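You operate a simulated robot arm through the tools that you are given. There is no shell and no other tool.

Carry out the task below with a simulated robot arm. There is one attempt and no reset: what you move stays moved.

TASK
Put things in order on the top of the yellow table. At the end: the spacer block stands on top of the brown small carton (marked "COILS"); the yellow grease brush stands where the spacer block stood; the yellow setting gauge stands where the yellow grease brush stood; the white grease tin stands where the yellow setting gauge stood; whatever was shut is shut again. Leave all else as you found it, and nothing knocked over.

The check looks at the end state, three seconds after you hand in, the way a careful person would. Anything else that was tipped, shoved, dropped, spilled or broken makes it a failure.

THE ROBOT
A 6-joint arm with a two-finger gripper, fixed in place. Base frame: the origin is at the foot of the arm, x ahead of it, y to its left, z up; the work surface is at about z = 85. Lengths are in cm, angles in rad, forces in N, time in s.
With the tool pointing down near the work surface it reaches from about 14 to 68 cm from the base axis. Its first joint turns from -1.152 to 1.152 rad. Payload 2.45 kg.
The TCP is the grasp point between the finger pads, 3 cm short of the fingertips. In the tool frame z runs along the fingers and y along their closing line. Largest opening 10.6 cm; the body of the gripper starts 7.9 cm behind the TCP.
Orientation is that of the tool frame in the base frame, as [roll, pitch, yaw] about the fixed x, y, z axes, in that order (R = Rz(yaw) Ry(pitch) Rx(roll)). With the fingers straight down and closing along the base's y, the tool's x points along the base's -x, its y along +y and its z along -z.

THE INTERFACE
- The arm moves only by the tool apply_moves. Its argument "moves" is a list of rows, each a list of 7 numbers: the turn, a rotation vector about the base's x, y, z in rad, then the shift along the base's x, y, z in cm, then the finger opening in cm, from 0 to 10.6. In form: [[wx, wy, wz, dx, dy, dz, fingers], ...]. A call has 1 to 20 rows; each row shifts and turns the commanded pose from where the row before left it. Each row takes 0.2 s and may step no farther than 5 cm and 0.15 rad from the row before; otherwise, or with a gripper value out of range, the whole call is refused. Where a pose cannot be reached the arm comes as near as it can. A force on the tool above 40 N (or 10 N above the force at the start of the call, whichever is more), or a blocked arm, ends the call early, and 0.2 s more pass. Each finger travels about 15.3 cm/s and halts on what it meets, pressing with about 42 N; the grip force reading is that of the motor and also rises with nothing between the fingers. The clock runs only during rows and for 0.2 s after the last one: add rows that do not move to give the fingers time. The reply holds the time, the measured pose of the TCP, the force on the tool along the base axes, the opening and the grip force, in the units named above and with some noise, with the torque about the TCP (base axes, N m) and any sound that the robot's microphone picked up, and new pictures: "views" is both (left out), scene, wrist or none.
- Cameras (640 x 400 px; columns grow to the right, rows downward): "scene" is fixed at [6.35, 40.54, 143.27]; the picture's right is [-0.75, -0.66, 0.00], its down [-0.30, 0.35, -0.89] and it looks along [0.59, -0.67, -0.46] (base axes); focal length 311 px, centre (320, 200). "wrist" rides on the gripper at [7.6, -0.2, -10.6] in the tool frame; the picture's right is [0.02, 1.00, 0.00], its down [-0.78, 0.02, -0.62] and it looks along [-0.62, 0.01, 0.78] (tool axes); focal length 247 px, centre (320, 200). There is no depth. A picture from a camera that has moved, and an enlarged one, comes with that camera's place and axes in the base frame and with its lens. The place of the scene camera against the robot may be out by one fixed shift of up to 1.8 cm in any direction.
- enlarge(camera, box): a new picture of the part [left, top, right, bottom] of that camera's present view, enlarged. It takes no simulated time.
- hand_in(): hands the job in; it is judged then, once.

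Nothing tells you positions but the pictures and the camera data. Unless the task says otherwise, let go and move clear before handing in.

The tools are called after "Emit:" as name(argument=value, ...) on one line, values as JSON. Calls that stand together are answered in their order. apply_moves: Moves the arm, as the interface text tells. Its arguments: {"type":"object","properties":{"moves":{"type":"array","items":{"type":"array","items":{"type":"number"}}},"views":{"type":"string","enum":["both","scene","wrist","none"]}},"required":["moves"]} The other tools are called the same way: enlarge (camera, box) takes an enlarged picture of a part of a camera's view; hand_in () hands the job in.

At the start:

```text
clock: 0.0
tool_pos: [34.0, -21.35, 112.53]
tool_rot: [-3.142, 0.0, -3.14]
contact_force: [-0.1, -0.4, 0.3]
torque: [-0.05, -0.02, 0.0]
grip_width: 10.6
grip_force: 0.0
```

scene: 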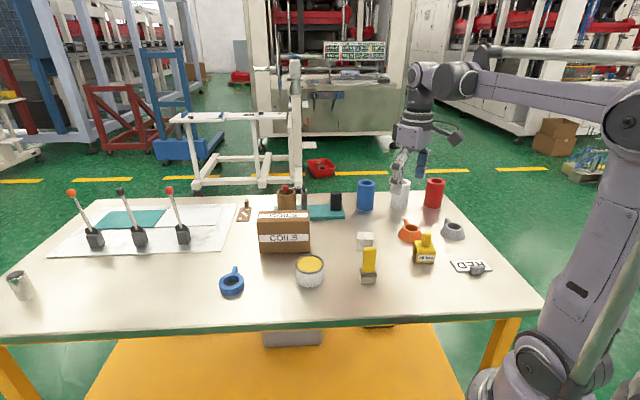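
wrist: 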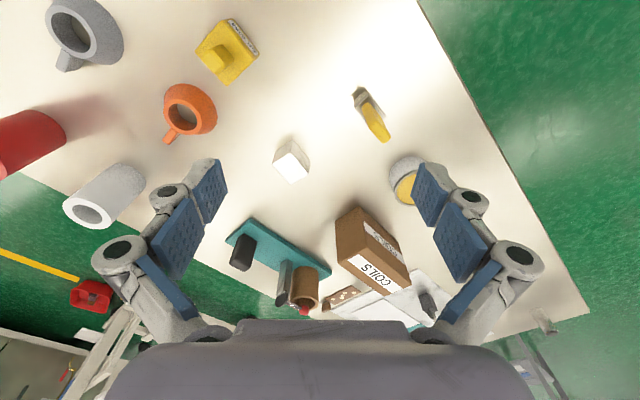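

I see a table with the COILS carton, a small white block (probably the spacer), a yellow brush, a yellow gauge, a tin with yellow contents and several other items. I'll enlarge the views to identify each one before moving.

Emit:
enlarge(camera="scene", box=[200, 170, 360, 300])

Emit:
enlarge(camera="scene", box=[340, 170, 500, 300])

Emit:
enlarge(camera="wrist", box=[180, 0, 500, 200])

Emit:
enlarge(camera="wrist", box=[200, 130, 480, 330])

```text
3.08 times, centred on (280, 235) of scene
camera zoom: at [6.35, 40.54, 143.27], right [-0.75, -0.66, 0.0], down [-0.3, 0.35, -0.89], along [0.59, -0.67, -0.46], focal length 957 px, centre (443, 92)
```

zoom: 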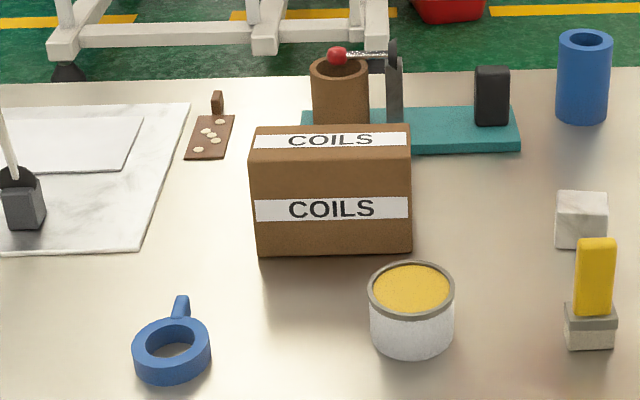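

```text
3.08 times, centred on (420, 235) of scene
camera zoom: at [6.35, 40.54, 143.27], right [-0.75, -0.66, 0.0], down [-0.3, 0.35, -0.89], along [0.59, -0.67, -0.46], focal length 957 px, centre (12, 92)
```

zoom: 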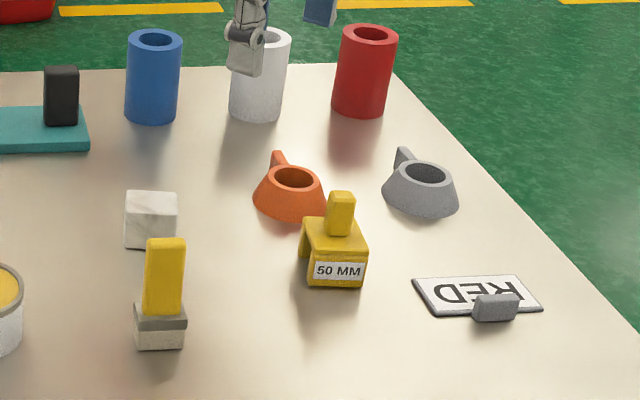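

```text
2.00 times, centred on (340, 100) of wrist
camera zoom: at [26.34, -21.49, 123.25], right [-0.02, 1.0, 0.0], down [0.78, 0.02, 0.62], along [0.62, 0.01, -0.78], focal length 494 px, centre (280, 400)
```

zoom: 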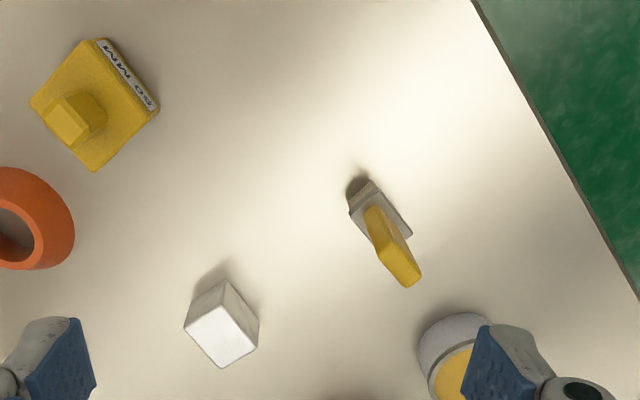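

```text
2.00 times, centred on (340, 230) of wrist
camera zoom: at [26.34, -21.49, 123.25], right [-0.02, 1.0, 0.0], down [0.78, 0.02, 0.62], along [0.62, 0.01, -0.78], focal length 494 px, centre (280, 140)
```

zoom: 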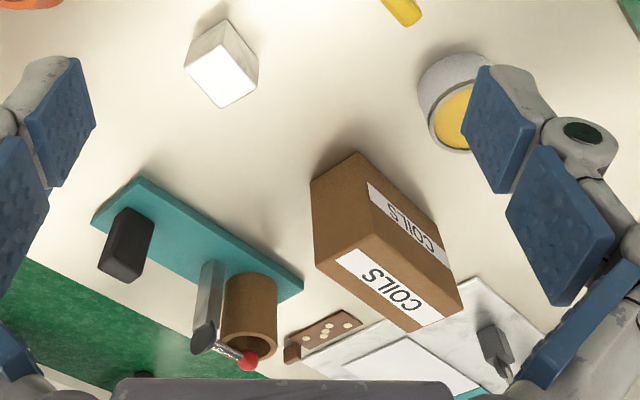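

The spacer is the white marble cube, the brush has the yellow handle, the gauge is the yellow "50 MM" bridge, and the tin is white with grease in it. The cube looks to be near (46, -26), so I'll move above it for a closer wrist view and also check the far-left object.

Emit:
enlarge(camera="scene", box=[0, 170, 240, 320])

Emit:
apply_moves(moves=[[0, 0, 0, 2.5, -0.9, -1.5, 10.6], [0, 0, 0, 2.5, -0.9, -1.5, 10.6], [0, 0, 0, 2.5, -0.9, -1.5, 10.6], [0, 0, 0, 2.5, -0.9, -1.5, 10.6], [0, 0, 0, 2.0, -0.7, -1.5, 10.6], [0, 0, 0, 0, 0, 0, 10.6]])

```text
2.67 times, centred on (120, 245) of scene
camera zoom: at [6.35, 40.54, 143.27], right [-0.75, -0.66, 0.0], down [-0.3, 0.35, -0.89], along [0.59, -0.67, -0.46], focal length 829 px, centre (853, 80)
```

zoom: 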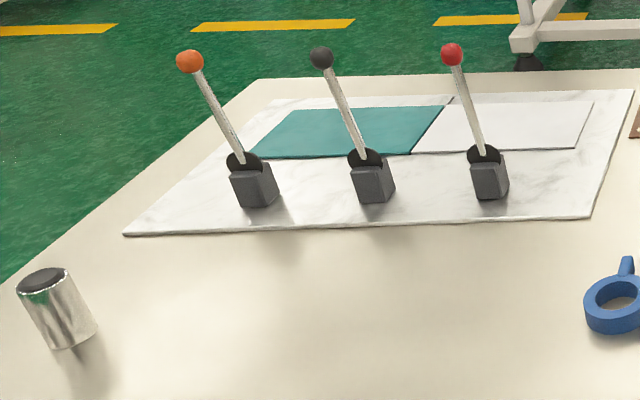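

```text
clock: 1.4
tool_pos: [46.06, -25.69, 104.91]
tool_rot: [-3.141, 0.002, 3.141]
contact_force: [0.0, 0.7, -1.0]
torque: [-0.01, 0.03, 0.01]
grip_width: 10.63
grip_force: 0.1
camera wrist: at [38.37, -25.81, 115.7], right [-0.02, 1.0, 0.0], down [0.78, 0.02, 0.62], along [0.62, 0.01, -0.78], focal length 247 px, centre (320, 200)
```

scene: 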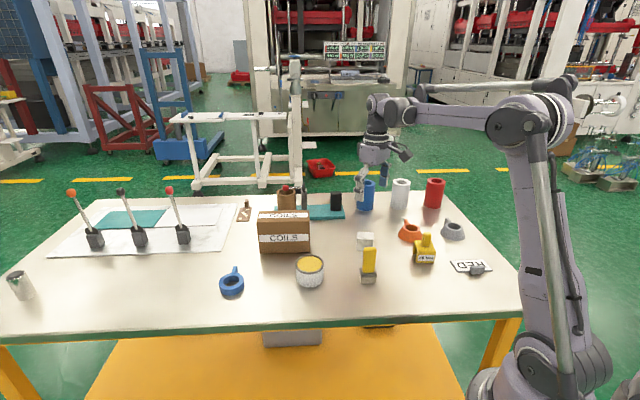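
wrist: 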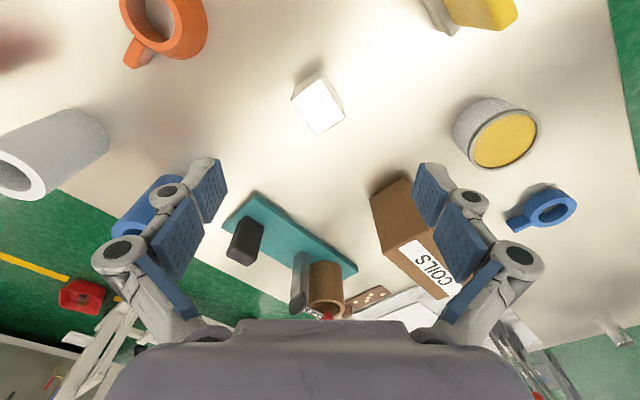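

The cube is now just below the hand in the wrist view. I'll enlarge around it to measure its size, heading and position, and also look at the carton and tin.

Emit:
enlarge(camera="wrist", box=[260, 50, 388, 130])

Emit:
enlarge(camera="wrist", box=[350, 80, 590, 310])

Emit:
enlarge(camera="scene", box=[340, 220, 400, 290])

```text
5.00 times, centred on (324, 90) of wrist
camera zoom: at [38.37, -25.81, 115.7], right [-0.02, 1.0, 0.0], down [0.78, 0.02, 0.62], along [0.62, 0.01, -0.78], focal length 1235 px, centre (300, 750)
```

zoom: 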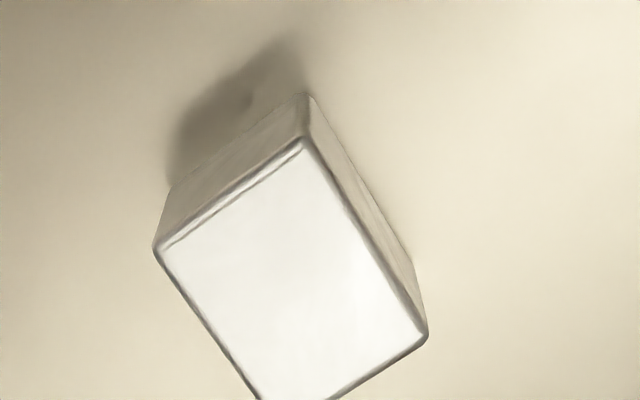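

```text
1.74 times, centred on (470, 195) of wrist
camera zoom: at [38.37, -25.81, 115.7], right [-0.02, 1.0, 0.0], down [0.78, 0.02, 0.62], along [0.62, 0.01, -0.78], focal length 430 px, centre (59, 209)
```

zoom: 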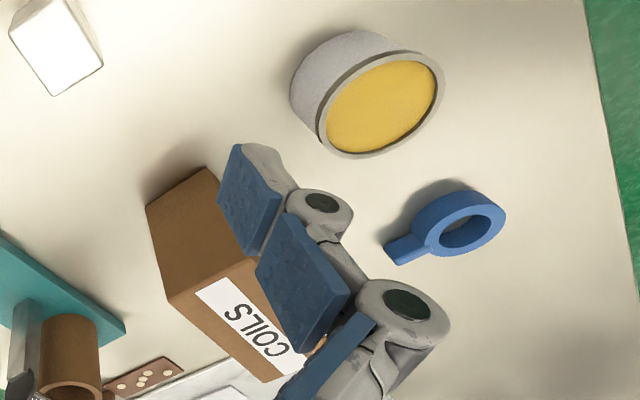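

```text
5.71 times, centred on (370, 255) of scene
camera zoom: at [6.35, 40.54, 143.27], right [-0.75, -0.66, 0.0], down [-0.3, 0.35, -0.89], along [0.59, -0.67, -0.46], focal length 1777 px, centre (34, -114)
```

zoom: 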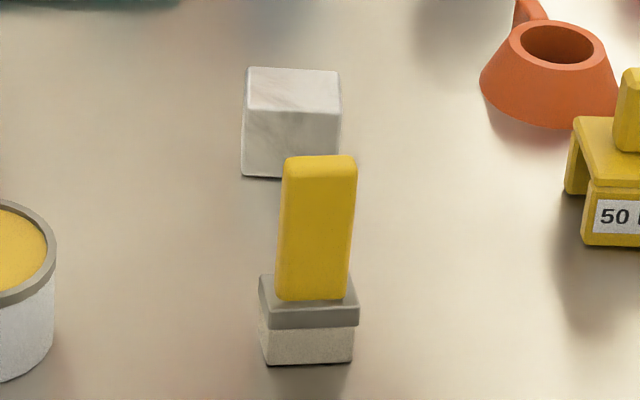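

The cube measures about 3.7 x 4.7 x 4.4 cm, centred near (47.0, -25.9) and turned about 0.61 rad. Before gripping anything I'll look at the carton from closer.

Emit:
apply_moves(moves=[[0, 0, 0, 1.5, 3, 0.9, 10.6], [0, 0, 0, 1.5, 3, 0.9, 10.6], [0, 0, 0, 1.5, 3, 0.9, 10.6], [0, 0, 0, 1.5, 3, 0.9, 10.6], [0, 0, 0, 0, 0, 0, 10.6]], views="wrist")

Emit:
enlarge(camera="wrist", box=[240, 100, 432, 300])

Emit:
enlarge(camera="wrist", box=[300, 0, 492, 120])

```text
clock: 2.6
tool_pos: [51.92, -13.57, 108.88]
tool_rot: [-3.139, -0.001, 3.139]
contact_force: [-0.1, 0.5, 0.5]
torque: [0.01, 0.01, 0.01]
grip_width: 10.62
grip_force: 0.0
camera wrist: at [44.28, -13.76, 119.53], right [-0.02, 1.0, 0.0], down [0.78, 0.02, 0.62], along [0.62, 0.01, -0.78], focal length 247 px, centre (320, 200)
```

wrist: 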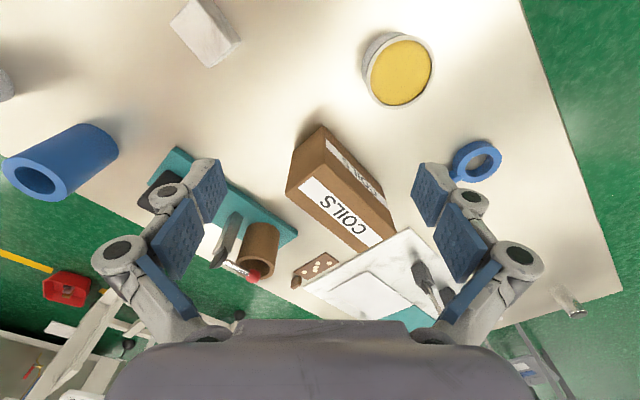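

```text
2.00 times, centred on (336, 200) of wrist
camera zoom: at [44.28, -13.76, 119.53], right [-0.02, 1.0, 0.0], down [0.78, 0.02, 0.62], along [0.62, 0.01, -0.78], focal length 494 px, centre (288, 200)
```

zoom: 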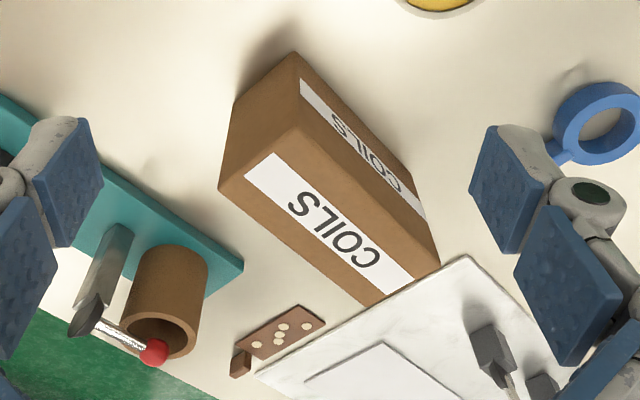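

```text
3.33 times, centred on (396, 60) of wrist
camera zoom: at [44.28, -13.76, 119.53], right [-0.02, 1.0, 0.0], down [0.78, 0.02, 0.62], along [0.62, 0.01, -0.78], focal length 823 px, centre (67, 667)
```

zoom: 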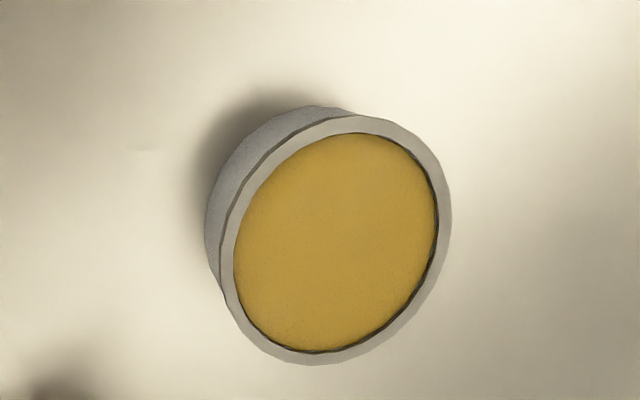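

The carton top is near z = 95.5, centred near (65.7, -10.2), with its long axis about 0.78 rad from x. I'll go back above the cube and turn the fingers so they close across its narrow side.

Emit:
apply_moves(moves=[[0, 0, 0.123, -1.0, -2.46, -1.5, 9], [0, 0, 0.123, -1.0, -2.46, -1.5, 8], [0, 0, 0.123, -1.0, -2.46, -2, 8], [0, 0, 0.123, -1.0, -2.46, -2, 8], [0, 0, 0.122, -0.95, -2.47, -2, 8], [0, 0, 0, 0, 0, 0, 8]], views="wrist")

Emit:
enlarge(camera="wrist", box=[240, 40, 400, 160])

```text
clock: 4.0
tool_pos: [47.01, -25.95, 99.6]
tool_rot: [3.141, -0.001, -2.529]
contact_force: [0.5, -0.1, -0.1]
torque: [0.0, -0.01, -0.02]
grip_width: 7.99
grip_force: 0.1
camera wrist: at [40.83, -30.53, 110.3], right [-0.59, 0.8, 0.0], down [0.63, 0.47, 0.62], along [0.5, 0.37, -0.78], focal length 247 px, centre (320, 200)
```

wrist: 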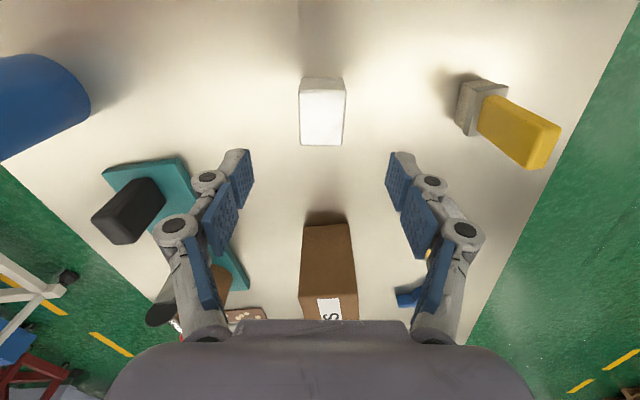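

```text
3.33 times, centred on (320, 100) of wrist
camera zoom: at [40.83, -30.53, 110.3], right [-0.59, 0.8, 0.0], down [0.63, 0.47, 0.62], along [0.5, 0.37, -0.78], focal length 823 px, centre (320, 533)
```

zoom: 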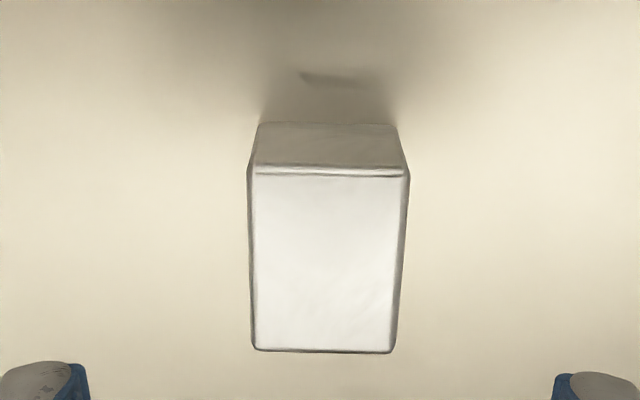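

The cube is centred and square between the open fingers. I'll go down until the fingertips are just above the table and close on it.

Emit:
apply_moves(moves=[[0, 0, 0, 0.16, 0.1, -2.5, 8], [0, 0, 0, 0, 0, -2.5, 8], [0, 0, 0, 0, 0, -2.5, 8], [0, 0, 0, 0, 0, -2.0, 8], [0, 0, 0, 0, 0, -1.3, 8], [0, 0, 0, 0, 0, 0, 8]], views="both")

```text
clock: 5.4
tool_pos: [47.2, -25.9, 88.69]
tool_rot: [-3.139, -0.001, -2.529]
contact_force: [-0.1, 0.7, 0.0]
torque: [0.04, -0.01, 0.02]
grip_width: 7.99
grip_force: 0.0
camera wrist: at [41.03, -30.39, 99.47], right [-0.59, 0.81, 0.0], down [0.63, 0.47, 0.62], along [0.5, 0.37, -0.78], focal length 247 px, centre (320, 200)
```

scene: 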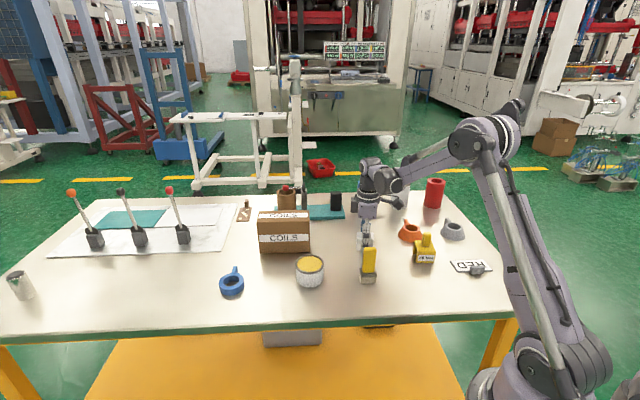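
wrist: 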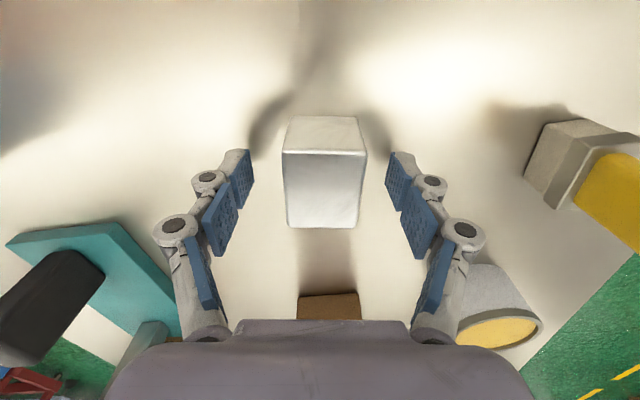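

The cube sits centred between the pads, so its spot is (47.1, -25.95). I'll close on it now.

Emit:
apply_moves(moves=[[0, 0, 0, 0, 0, 0, 5], [0, 0, 0, 0, 0, 0, 3], [0, 0, 0, 0, 0, 0, 3], [0, 0, 0, 0, 0, 0, 3]], views="wrist")

```text
clock: 6.4
tool_pos: [47.28, -25.92, 88.66]
tool_rot: [-3.138, 0.001, -2.528]
contact_force: [-0.3, 0.3, 0.8]
torque: [0.12, 0.03, -0.04]
grip_width: 3.92
grip_force: 41.9
camera wrist: at [41.03, -30.38, 99.49], right [-0.59, 0.81, 0.0], down [0.63, 0.47, 0.62], along [0.5, 0.37, -0.78], focal length 247 px, centre (320, 200)
```

wrist: 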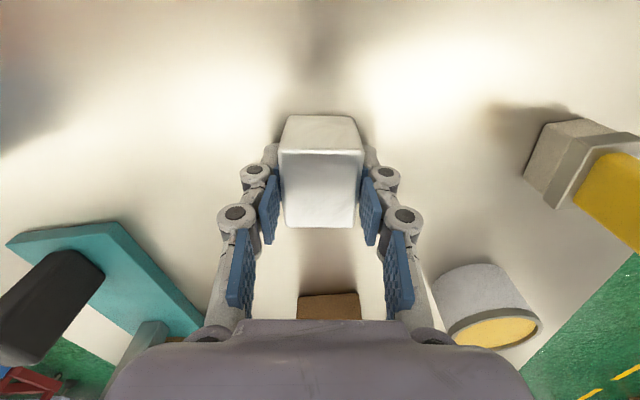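

The cube is held with a 3.9 cm opening. I'll lift it clear and carry it towards the carton at a safe height.

Emit:
apply_moves(moves=[[0, 0, 0, 0, 0, 2, 3], [0, 0, 0, 0, 0, 3, 3], [0, 0, 0, 0, 0, 4, 3], [0, 0, 0, 0, 0, 4, 3], [0, 0, 0, 0, 0, 4, 3], [0, 0, 0.02, 1.5, 1.3, 0, 3], [0, 0, 0.02, 2.5, 2.1, 0, 3], [0, 0, 0.02, 2.5, 2.1, 0, 3], [0, 0, 0.02, 2.5, 2.1, 0, 3], [0, 0, 0.02, 2.5, 2.1, 0, 3], [0, 0, 0.02, 2.5, 2.1, 0, 3], [0, 0, 0.02, 2.0, 1.8, 0, 3], [0, 0, 0.02, 1.5, 1.3, 0, 3], [0, 0, 0, 0, 0, 0, 3], [0, 0, 0, 0, 0, 0, 3]], views="both")

Emit:
enlarge(camera="wrist", box=[200, 60, 456, 240])

Emit:
enlarge(camera="scene", box=[220, 150, 380, 280])

```text
clock: 9.6
tool_pos: [63.78, -11.6, 105.7]
tool_rot: [-3.139, -0.001, -2.376]
contact_force: [0.0, 0.1, -2.4]
torque: [0.04, -0.03, -0.01]
grip_width: 3.89
grip_force: 41.9
out of reach, approached as far as the arm can: row 13
camera wrist: at [58.37, -16.95, 116.46], right [-0.71, 0.71, 0.0], down [0.55, 0.55, 0.62], along [0.44, 0.44, -0.78], focal length 247 px, centre (320, 200)
```

scene: 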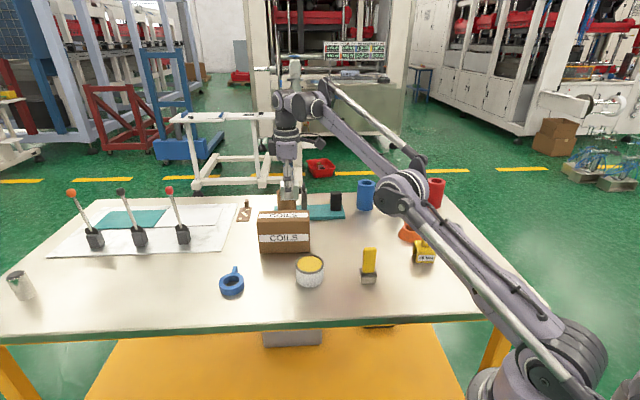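
wrist: 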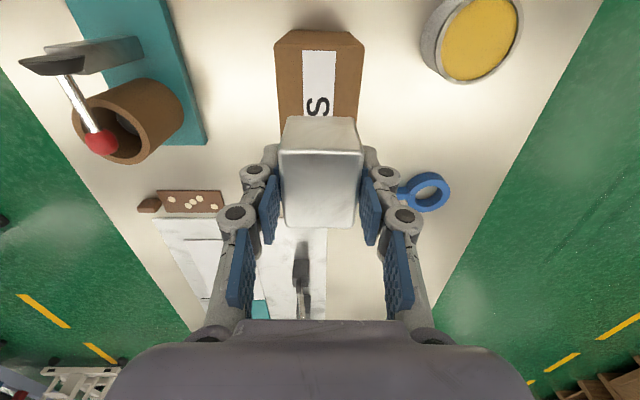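

```text
2.22 times, centred on (328, 150) of wrist
camera zoom: at [58.37, -16.95, 116.46], right [-0.71, 0.71, 0.0], down [0.55, 0.55, 0.62], along [0.44, 0.44, -0.78], focal length 549 px, centre (302, 311)
```

zoom: 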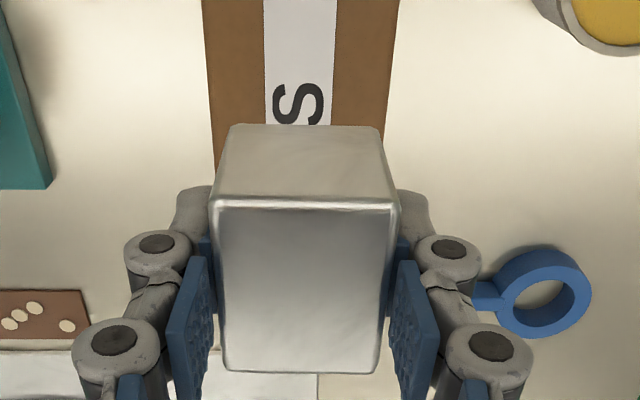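

```text
3.08 times, centred on (300, 215) of scene
camera zoom: at [6.36, 40.54, 143.27], right [-0.75, -0.66, 0.0], down [-0.3, 0.35, -0.89], along [0.59, -0.67, -0.46], focal length 957 px, centre (382, 154)
```

zoom: 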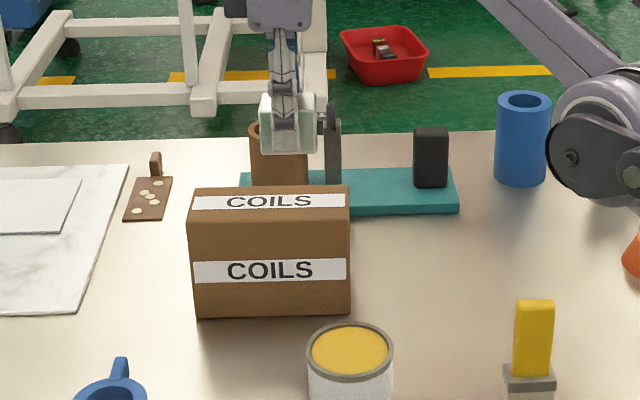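

The cube hangs over the carton, aligned with its long axis and about 2.3 cm short of its middle, because the arm is at its reach limit at this height. I'll lower part way and see whether reach improves.

Emit:
apply_moves(moves=[[0, 0, 0, 0.17, -0.18, -1.5, 3], [0, 0, 0, 0, 0, -1.5, 3], [0, 0, 0, 0, 0, 0, 3]], views="wrist")

```text
clock: 10.4
tool_pos: [63.92, -11.76, 102.73]
tool_rot: [-3.139, 0.0, -2.367]
contact_force: [0.3, 0.0, -2.4]
torque: [0.0, -0.02, 0.0]
grip_width: 3.9
grip_force: 41.7
camera wrist: at [58.56, -17.17, 113.46], right [-0.71, 0.7, 0.0], down [0.55, 0.56, 0.62], along [0.44, 0.44, -0.78], focal length 247 px, centre (320, 200)
```

wrist: 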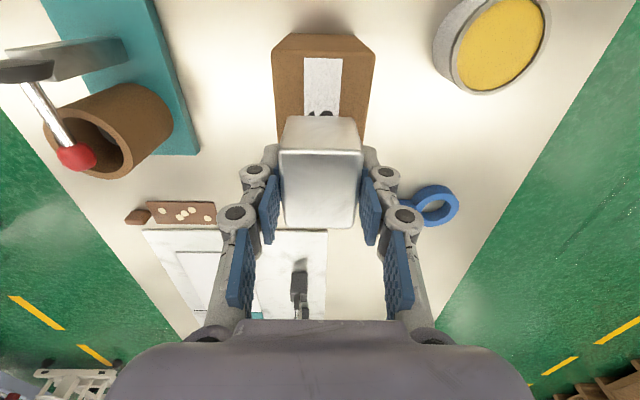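

It's now at (63.9, -11.8, 102.7), still square to the carton. I'll nudge it a bit further towards the carton's middle at this height.

Emit:
apply_moves(moves=[[0, 0, 0, 0.5, 0.5, -0.5, 3], [0, 0, 0, 0.4, 0.4, -0.5, 3], [0, 0, 0, 0, 0, 0, 3]], views="both")

Emit:
enlarge(camera="scene", box=[230, 170, 340, 270])

```text
clock: 11.2
tool_pos: [64.83, -10.75, 101.78]
tool_rot: [-3.14, 0.001, -2.369]
contact_force: [-1.3, 0.1, -2.6]
torque: [0.0, -0.01, 0.01]
grip_width: 3.92
grip_force: 42.6
camera wrist: at [59.48, -16.29, 112.46], right [-0.71, 0.7, 0.0], down [0.55, 0.56, 0.62], along [0.44, 0.44, -0.78], focal length 247 px, centre (320, 200)
```

scene: 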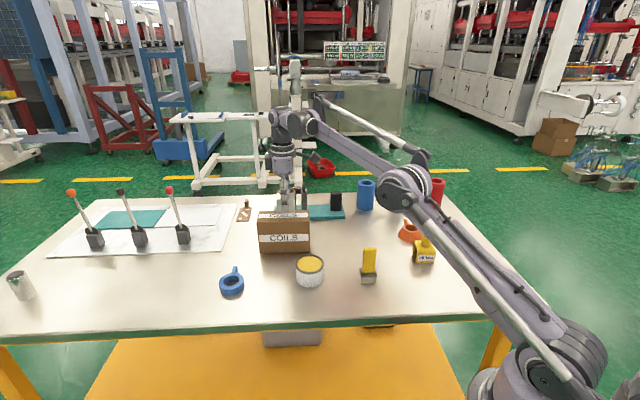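
wrist: 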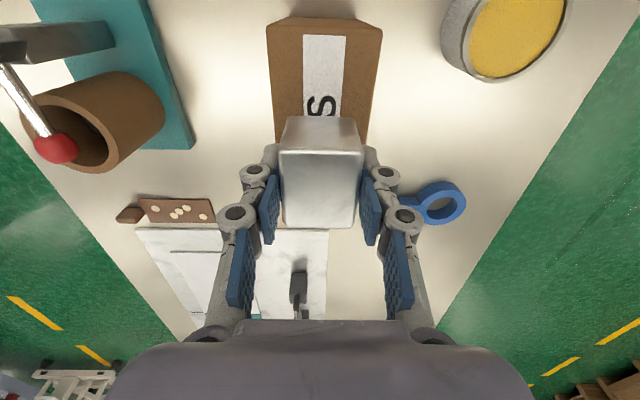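

```text
4.00 times, centred on (285, 220) of scene
camera zoom: at [6.36, 40.54, 143.27], right [-0.75, -0.66, 0.0], down [-0.3, 0.35, -0.89], along [0.59, -0.67, -0.46], focal length 1244 px, centre (460, 120)
```

zoom: 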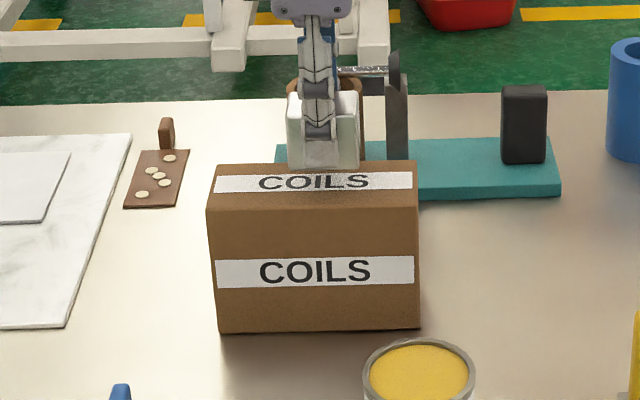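

The cube is about 2.5 cm above the carton top and centred across it. I'll lower it slowly while watching the force.

Emit:
apply_moves(moves=[[0, 0, 0, 0.2, 0.2, -0.8, 3], [0, 0, 0, 0.1, 0.1, -0.7, 3], [0, 0, 0, 0, 0, -0.4, 3], [0, 0, 0, 0, 0, 0, 3]], views="wrist")

Emit:
enlarge(camera="scene", box=[240, 180, 330, 240])

```text
clock: 12.2
tool_pos: [65.2, -10.52, 99.82]
tool_rot: [-3.139, 0.001, -2.367]
contact_force: [1.1, 0.5, -1.8]
torque: [-0.01, 0.01, -0.01]
grip_width: 3.91
grip_force: 41.8
camera wrist: at [59.82, -15.92, 110.58], right [-0.71, 0.7, 0.0], down [0.55, 0.56, 0.62], along [0.44, 0.44, -0.78], focal length 247 px, centre (320, 200)
```

wrist: 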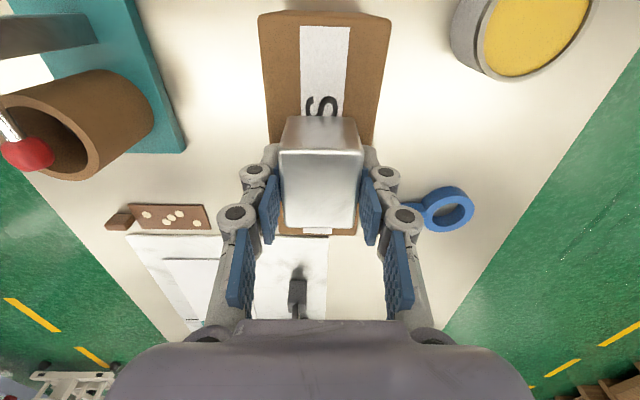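

```text
6.67 times, centred on (285, 210) of scene
camera zoom: at [6.36, 40.54, 143.27], right [-0.75, -0.66, 0.0], down [-0.3, 0.35, -0.89], along [0.59, -0.67, -0.46], focal length 2073 px, centre (553, 133)
```

zoom: 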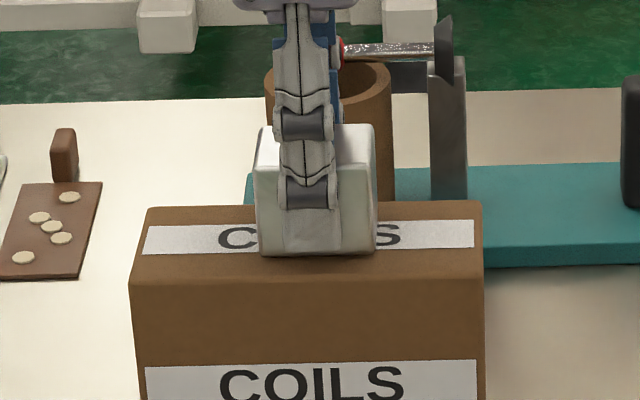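

Still no contact: the force reads about -2 N, which is just the cube's weight. I'll keep lowering in small steps.

Emit:
apply_moves(moves=[[0, 0, 0, 0, 0, -0.2, 3], [0, 0, 0, 0, 0, -0.1, 3], [0, 0, 0, 0, 0, 0, 3]], views="none")

```text
clock: 13.0
tool_pos: [65.23, -10.51, 99.6]
tool_rot: [-3.138, 0.0, -2.367]
contact_force: [6.3, -0.9, 28.1]
torque: [-0.03, -0.17, -0.03]
grip_width: 3.92
grip_force: 41.9
```

Contact: the cube is on the carton with the TCP near z = 99.6. I'll ease the pressure slightly before letting go.

Emit:
apply_moves(moves=[[0, 0, 0, 0, 0, 0.1, 3], [0, 0, 0, 0, 0, 0, 3]], views="none")

```text
clock: 13.6
tool_pos: [65.17, -10.48, 99.65]
tool_rot: [3.141, 0.001, -2.366]
contact_force: [1.8, 2.2, 18.2]
torque: [0.12, -0.25, 0.0]
grip_width: 3.92
grip_force: 42.2
```

Emit:
apply_moves(moves=[[0, 0, 0, 0, 0, 0.1, 3], [0, 0, 0, 0, 0, 0, 3]], views="none")

```text
clock: 14.2
tool_pos: [65.11, -10.61, 99.64]
tool_rot: [-3.14, 0.002, -2.369]
contact_force: [-0.6, 1.1, 0.5]
torque: [0.1, -0.03, 0.03]
grip_width: 3.93
grip_force: 42.5
```

The force is near zero, so the cube is resting on the carton. I'll open the fingers and check it stays put.

Emit:
apply_moves(moves=[[0, 0, 0, 0, 0, 0, 4.4], [0, 0, 0, 0, 0, 0, 5.5], [0, 0, 0, 0, 0, 0, 7], [0, 0, 0, 0, 0, 0, 7]], views="both")

Emit:
enlarge(camera="scene", box=[240, 180, 330, 240])

```text
clock: 15.2
tool_pos: [65.2, -10.52, 99.82]
tool_rot: [-3.139, 0.001, -2.37]
contact_force: [0.2, 0.3, -0.7]
torque: [0.03, 0.0, 0.03]
grip_width: 7.0
grip_force: 0.1
camera wrist: at [59.81, -15.97, 110.5], right [-0.71, 0.7, 0.0], down [0.55, 0.56, 0.62], along [0.44, 0.44, -0.78], focal length 247 px, centre (320, 200)
```

scene: 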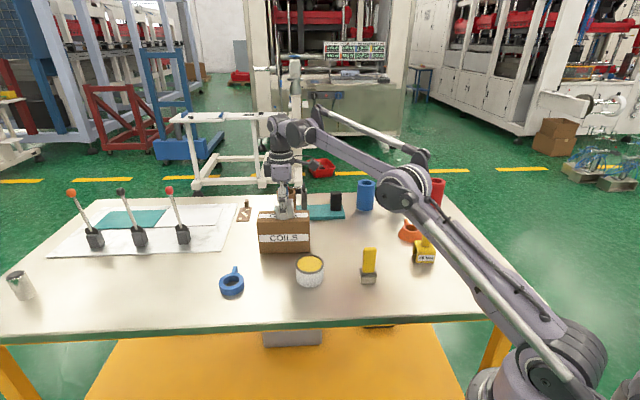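
wrist: 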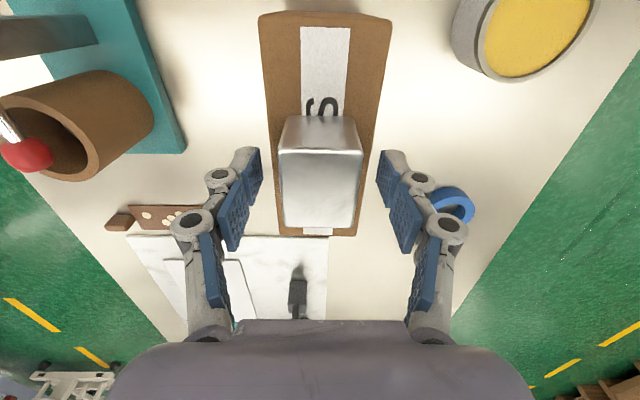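

```text
6.67 times, centred on (285, 210) of scene
camera zoom: at [6.35, 40.54, 143.27], right [-0.75, -0.66, 0.0], down [-0.3, 0.35, -0.89], along [0.59, -0.67, -0.46], focal length 2073 px, centre (553, 133)
```

zoom: 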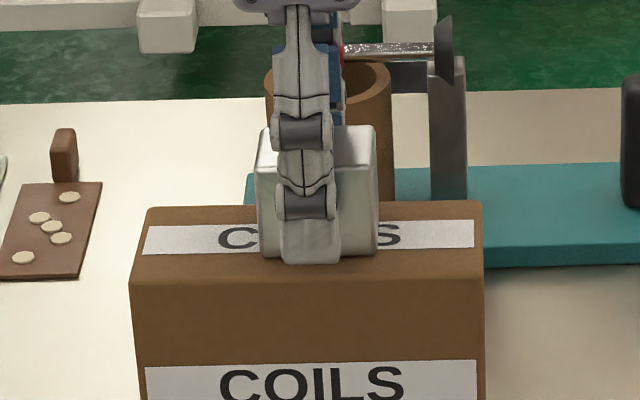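

The cube stands on the carton. I'll rise with a slight backward pull, because reach shrinks with height, and then go to look at the brush.

Emit:
apply_moves(moves=[[0, 0, 0, 0, 0, 0.6, 8], [0, 0, 0, -0.2, -0.2, 1.2, 8], [0, 0, 0, -0.25, -0.25, 1.2, 8], [0, 0, 0, -0.25, -0.25, 1.2, 8], [0, 0, 0, -0.3, -0.3, 1.2, 8], [0, 0, 0, -2, -1, 1.5, 9], [0, 0, -0.1, -4, -0.8, 0.5, 10], [0, 0, -0.1, -4, -0.8, 0, 10], [0, 0, -0.1, -4, -0.7, 0, 10], [0, 0, -0.1, -4, -0.6, 0, 10], [0, 0, -0.1, -4, -0.5, 0, 10], [0, 0, -0.1, -3, -0.5, 0, 10], [0, 0, -0.1, -2, 0, -1, 10], [0, 0, -0.07, -0.5, 0, -1, 10], [0, 0, 0, 0, 0, 0, 10]], views="both")

Emit:
enlarge(camera="scene", box=[220, 180, 340, 270])

Emit:
enlarge(camera="wrist", box=[240, 20, 400, 140])

```text
clock: 18.4
tool_pos: [36.76, -16.38, 105.27]
tool_rot: [-3.14, 0.0, -3.139]
contact_force: [-0.6, 0.0, -0.2]
torque: [0.0, 0.01, 0.02]
grip_width: 9.97
grip_force: 0.0
camera wrist: at [29.0, -16.61, 115.92], right [-0.02, 1.0, 0.0], down [0.78, 0.02, 0.62], along [0.62, 0.01, -0.78], focal length 247 px, centre (320, 200)
```

scene: 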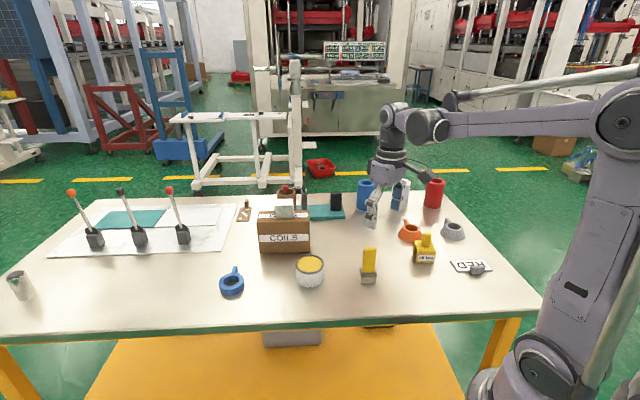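
wrist: 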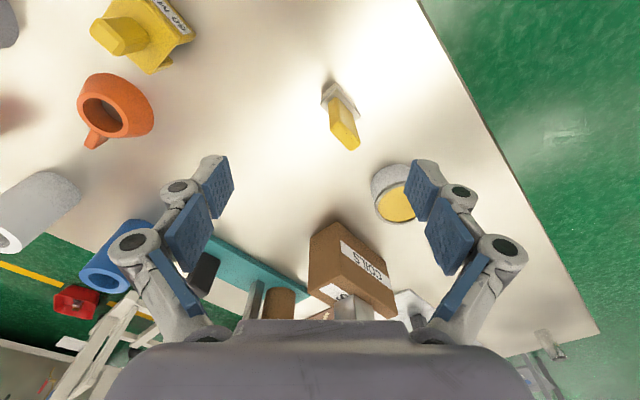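

```text
4.44 times, centred on (280, 225) of scene
camera zoom: at [6.35, 40.54, 143.27], right [-0.75, -0.66, 0.0], down [-0.3, 0.35, -0.89], along [0.59, -0.67, -0.46], focal length 1382 px, centre (498, 89)
```

zoom: 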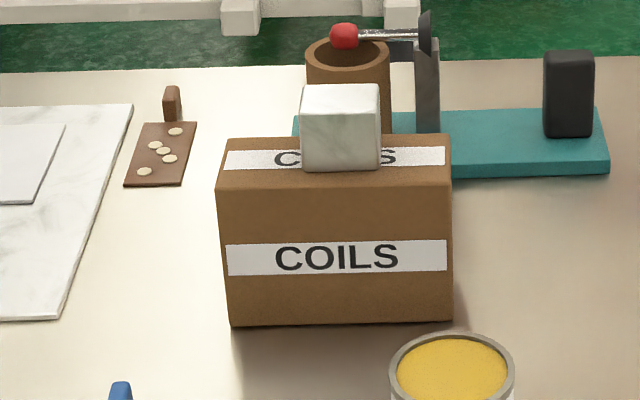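

```text
3.33 times, centred on (320, 80) of wrist
camera zoom: at [29.0, -16.61, 115.92], right [-0.02, 1.0, 0.0], down [0.78, 0.02, 0.62], along [0.62, 0.01, -0.78], focal length 823 px, centre (320, 600)
```

zoom: 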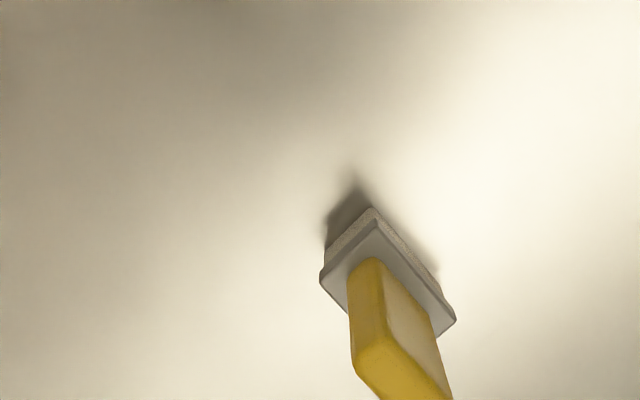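

The cube is stable on the carton. The brush looks to be near (38.2, -14.3), turned about 0.75 rad, so I'll centre over it and turn the fingers across its thin side.

Emit:
apply_moves(moves=[[0, 0, 0.125, 0.25, 0.35, -0.3, 10], [0, 0, 0.125, 0.25, 0.35, -0.3, 9], [0, 0, 0.125, 0.25, 0.35, -0.3, 8], [0, 0, 0.125, 0.25, 0.35, -0.3, 8], [0, 0, 0.125, 0.25, 0.35, -0.3, 8], [0, 0, 0.125, 0.25, 0.35, -0.3, 8], [0, 0, 0, 0, 0, 0, 8]], views="wrist")

Emit:
enlarge(camera="wrist", box=[240, 40, 400, 160])

```text
clock: 20.0
tool_pos: [38.11, -14.36, 103.39]
tool_rot: [-3.14, 0.001, -2.386]
contact_force: [-0.5, -1.3, -0.1]
torque: [-0.03, -0.01, -0.02]
grip_width: 8.0
grip_force: 0.1
camera wrist: at [32.71, -19.67, 114.12], right [-0.7, 0.71, 0.0], down [0.56, 0.55, 0.62], along [0.44, 0.44, -0.78], focal length 247 px, centre (320, 200)
```

wrist: 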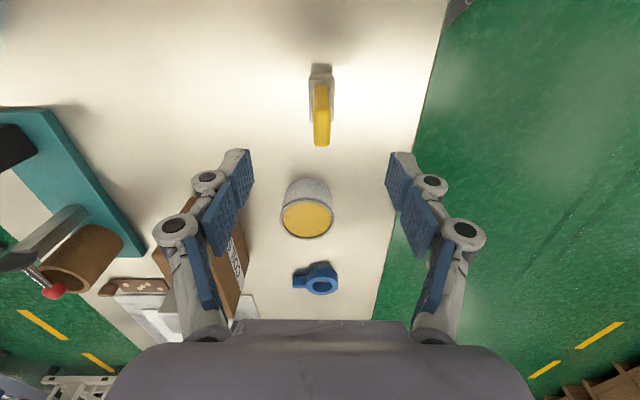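

```text
3.33 times, centred on (320, 100) of wrist
camera zoom: at [32.71, -19.67, 114.12], right [-0.7, 0.71, 0.0], down [0.56, 0.55, 0.62], along [0.44, 0.44, -0.78], focal length 823 px, centre (320, 533)
```

zoom: 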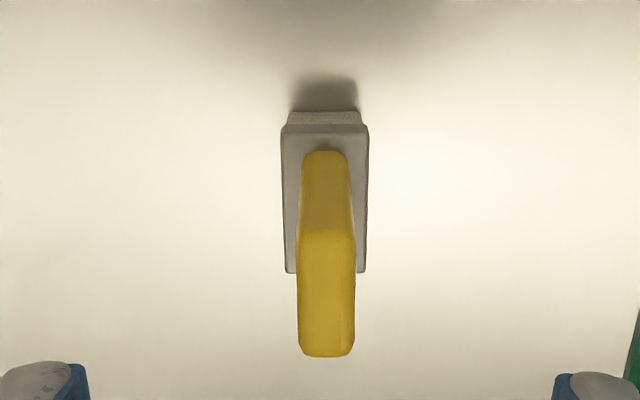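

The brush is centred at about (38.2, -14.3) and square to the fingers, with a handle about 1.3 x 3 cm and its top near z = 95.5. I'll go down over the handle and grip it above the collar.

Emit:
apply_moves(moves=[[0, 0, 0, 0.05, 0.05, -2.5, 8], [0, 0, 0, 0, 0, -2.5, 8], [0, 0, 0, 0, 0, -2.5, 7], [0, 0, 0, 0, 0, -2.3, 6], [0, 0, 0, 0, 0, -1.2, 5], [0, 0, 0, 0, 0, 0, 5]], views="both")

Emit:
enlarge(camera="wrist", box=[220, 60, 420, 260])

Emit:
enlarge(camera="scene", box=[320, 210, 420, 300])

```text
clock: 21.4
tool_pos: [38.21, -14.24, 92.33]
tool_rot: [-3.14, 0.001, -2.387]
contact_force: [-0.5, 0.8, -0.3]
torque: [-0.02, 0.06, 0.01]
grip_width: 5.01
grip_force: 0.0
camera wrist: at [32.71, -19.59, 103.06], right [-0.7, 0.71, 0.0], down [0.56, 0.55, 0.62], along [0.44, 0.43, -0.78], focal length 247 px, centre (320, 200)
```

scene: 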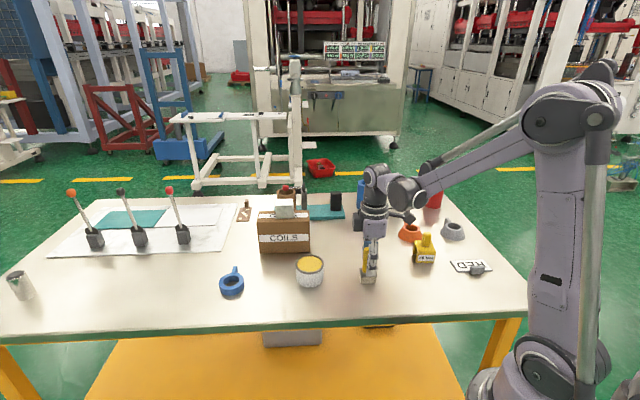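
wrist: 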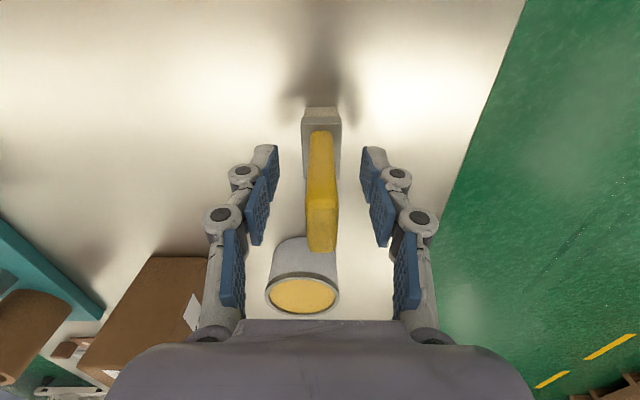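

```text
2.00 times, centred on (320, 160) of wrist
camera zoom: at [32.71, -19.59, 103.06], right [-0.7, 0.71, 0.0], down [0.56, 0.55, 0.62], along [0.44, 0.43, -0.78], focal length 494 px, centre (320, 280)
```

zoom: 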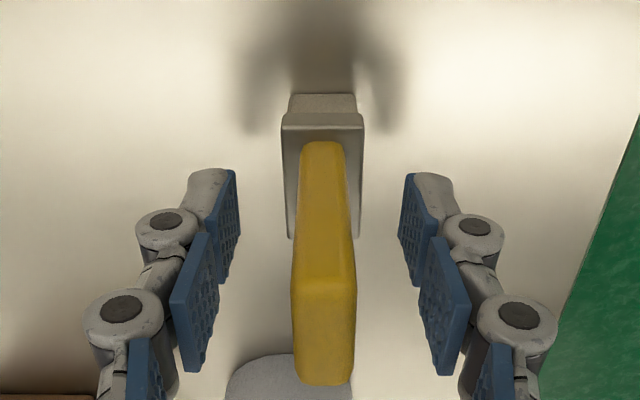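

```text
4.44 times, centred on (370, 255) of scene
camera zoom: at [6.35, 40.54, 143.27], right [-0.75, -0.66, 0.0], down [-0.3, 0.35, -0.89], along [0.59, -0.67, -0.46], focal length 1382 px, centre (98, -44)
```

zoom: 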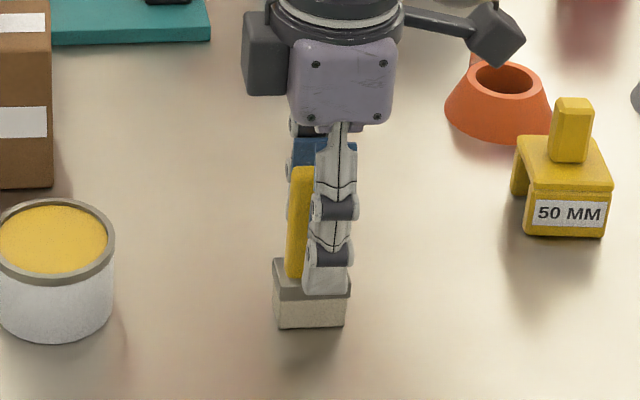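

The handle is centred between the pads and the fingertips are above the collar. I'll close gently.

Emit:
apply_moves(moves=[[0, 0, 0, 0, 0, 0, 3], [0, 0, 0, 0, 0, 0, 2], [0, 0, 0, 0, 0, 0, 1], [0, 0, 0, 0, 0, 0, 0.8], [0, 0, 0, 0, 0, 0, 0.8]], views="wrist")

```text
clock: 22.6
tool_pos: [38.27, -14.25, 92.3]
tool_rot: [-3.14, 0.0, -2.386]
contact_force: [-0.2, -0.4, -0.6]
torque: [-0.02, 0.01, 0.02]
grip_width: 1.32
grip_force: 40.0
camera wrist: at [32.72, -19.6, 103.08], right [-0.7, 0.71, 0.0], down [0.56, 0.55, 0.62], along [0.44, 0.43, -0.78], focal length 247 px, centre (320, 200)
```

wrist: 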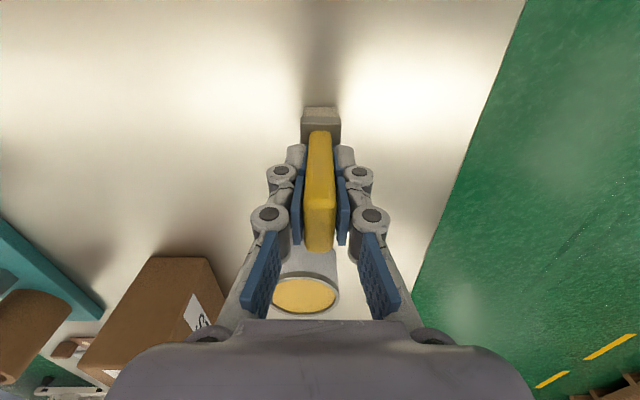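

The brush is held with a 1.3 cm opening. I'll lift it and carry it over the cube's former spot at (47.1, -25.95).

Emit:
apply_moves(moves=[[0, 0, 0, 0, 0, 1, 0.8], [0, 0, 0, 0, 0, 2, 0.8], [0, 0, 0, 0, 0, 3, 0.8], [0, 0, 0, 0, 0, 3, 0.8], [0, 0, 0, 1.0, -1.3, 0, 0.8], [0, 0, 0, 1.8, -2.4, 0, 0.8], [0, 0, 0, 1.8, -2.4, 0, 0.8], [0, 0, 0, 1.8, -2.4, 0, 0.8], [0, 0, 0, 1.4, -1.9, 0, 0.8], [0, 0, 0, 1.05, -1.3, 0, 0.8], [0, 0, 0, 0, 0, 0, 0.8], [0, 0, 0, 0, 0, 0, 0.8]], views="both")

```text
clock: 25.2
tool_pos: [47.07, -26.06, 101.27]
tool_rot: [-3.138, 0.0, -2.388]
contact_force: [-0.8, 0.1, -1.9]
torque: [0.01, 0.01, 0.03]
grip_width: 1.28
grip_force: 39.8
camera wrist: at [41.58, -31.35, 112.02], right [-0.7, 0.71, 0.0], down [0.56, 0.55, 0.62], along [0.44, 0.43, -0.78], focal length 247 px, centre (320, 200)
```

scene: 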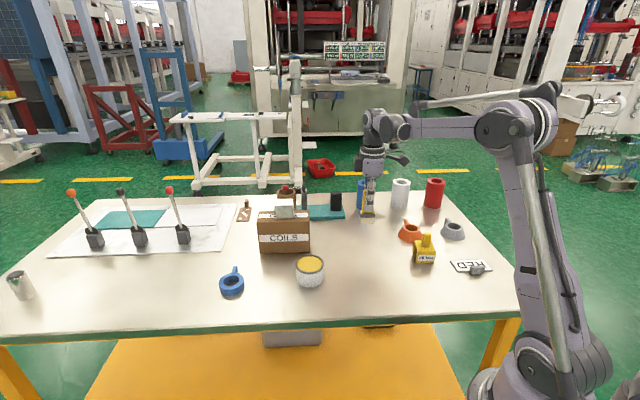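
wrist: 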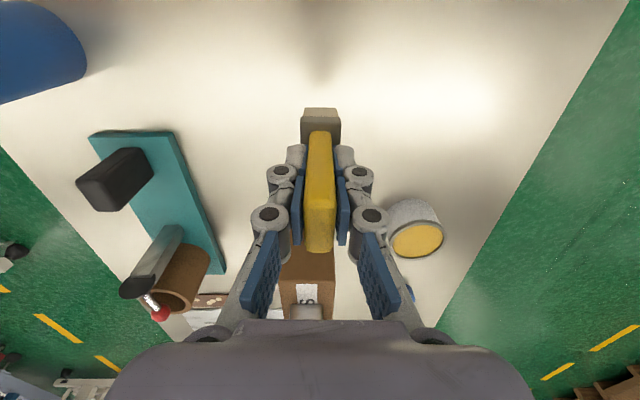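

The brush is above the target spot with clear table below. I'll lower it almost to the table.

Emit:
apply_moves(moves=[[0, 0, 0, 0, 0, -2, 0.8], [0, 0, 0, 0, 0, -2.5, 0.8], [0, 0, 0, 0, 0, -2.5, 0.8], [0, 0, 0, 0, 0, -1.0, 0.8], [0, 0, 0, 0, 0, -0.5, 0.8], [0, 0, 0, 0, 0, 0, 0.8]], views="none")

```text
clock: 26.6
tool_pos: [47.0, -25.85, 92.85]
tool_rot: [-3.14, 0.0, -2.387]
contact_force: [-0.5, 0.5, -0.5]
torque: [-0.02, -0.04, -0.02]
grip_width: 1.3
grip_force: 40.2
```

Emit:
apply_moves(moves=[[0, 0, 0, 0, 0, -0.2, 0.8], [0, 0, 0, 0, 0, -0.1, 0.8], [0, 0, 0, 0, 0, 0, 0.8]], views="none")

```text
clock: 27.4
tool_pos: [47.16, -25.89, 92.49]
tool_rot: [-3.14, 0.001, -2.388]
contact_force: [0.0, 0.2, -1.4]
torque: [0.01, 0.01, -0.01]
grip_width: 1.3
grip_force: 40.1
```

Emit:
apply_moves(moves=[[0, 0, 0, 0, 0, -0.1, 0.8], [0, 0, 0, 0, 0, 0, 0.8]], views="none")

```text
clock: 28.0
tool_pos: [47.13, -25.95, 92.51]
tool_rot: [-3.14, 0.001, -2.388]
contact_force: [0.2, 0.3, -2.2]
torque: [0.03, 0.0, -0.01]
grip_width: 1.29
grip_force: 39.3
```

Still hanging about 0.2 cm above the table. I'll continue down in small steps.

Emit:
apply_moves(moves=[[0, 0, 0, 0, 0, -0.1, 0.8], [0, 0, 0, 0, 0, 0, 0.8]], views="none")

Emit:
apply_moves(moves=[[0, 0, 0, 0, 0, -0.07, 0.8], [0, 0, 0, 0, 0, 0, 0.8]], views="both")

```text
clock: 28.6
tool_pos: [47.14, -25.9, 92.25]
tool_rot: [-3.14, -0.001, -2.385]
contact_force: [-0.4, 0.1, -0.7]
torque: [0.03, 0.02, 0.03]
grip_width: 1.3
grip_force: 39.8
```

```text
clock: 29.2
tool_pos: [47.08, -25.94, 92.37]
tool_rot: [-3.14, -0.001, -2.386]
contact_force: [1.1, 1.3, 3.4]
torque: [-0.02, 0.01, 0.05]
grip_width: 1.28
grip_force: 39.6
camera wrist: at [41.61, -31.29, 103.07], right [-0.7, 0.71, 0.0], down [0.56, 0.55, 0.62], along [0.44, 0.43, -0.78], focal length 247 px, centre (320, 200)
```

scene: 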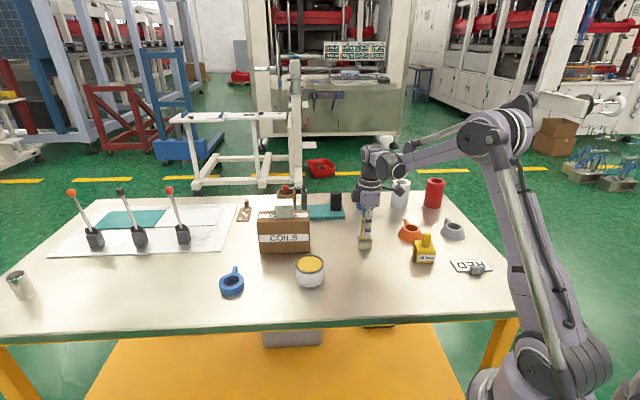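
wrist: 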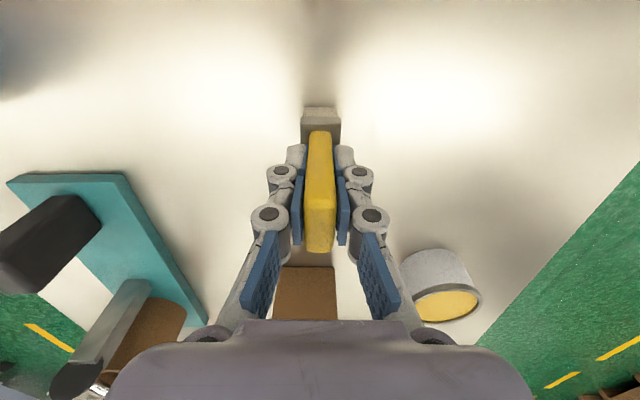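

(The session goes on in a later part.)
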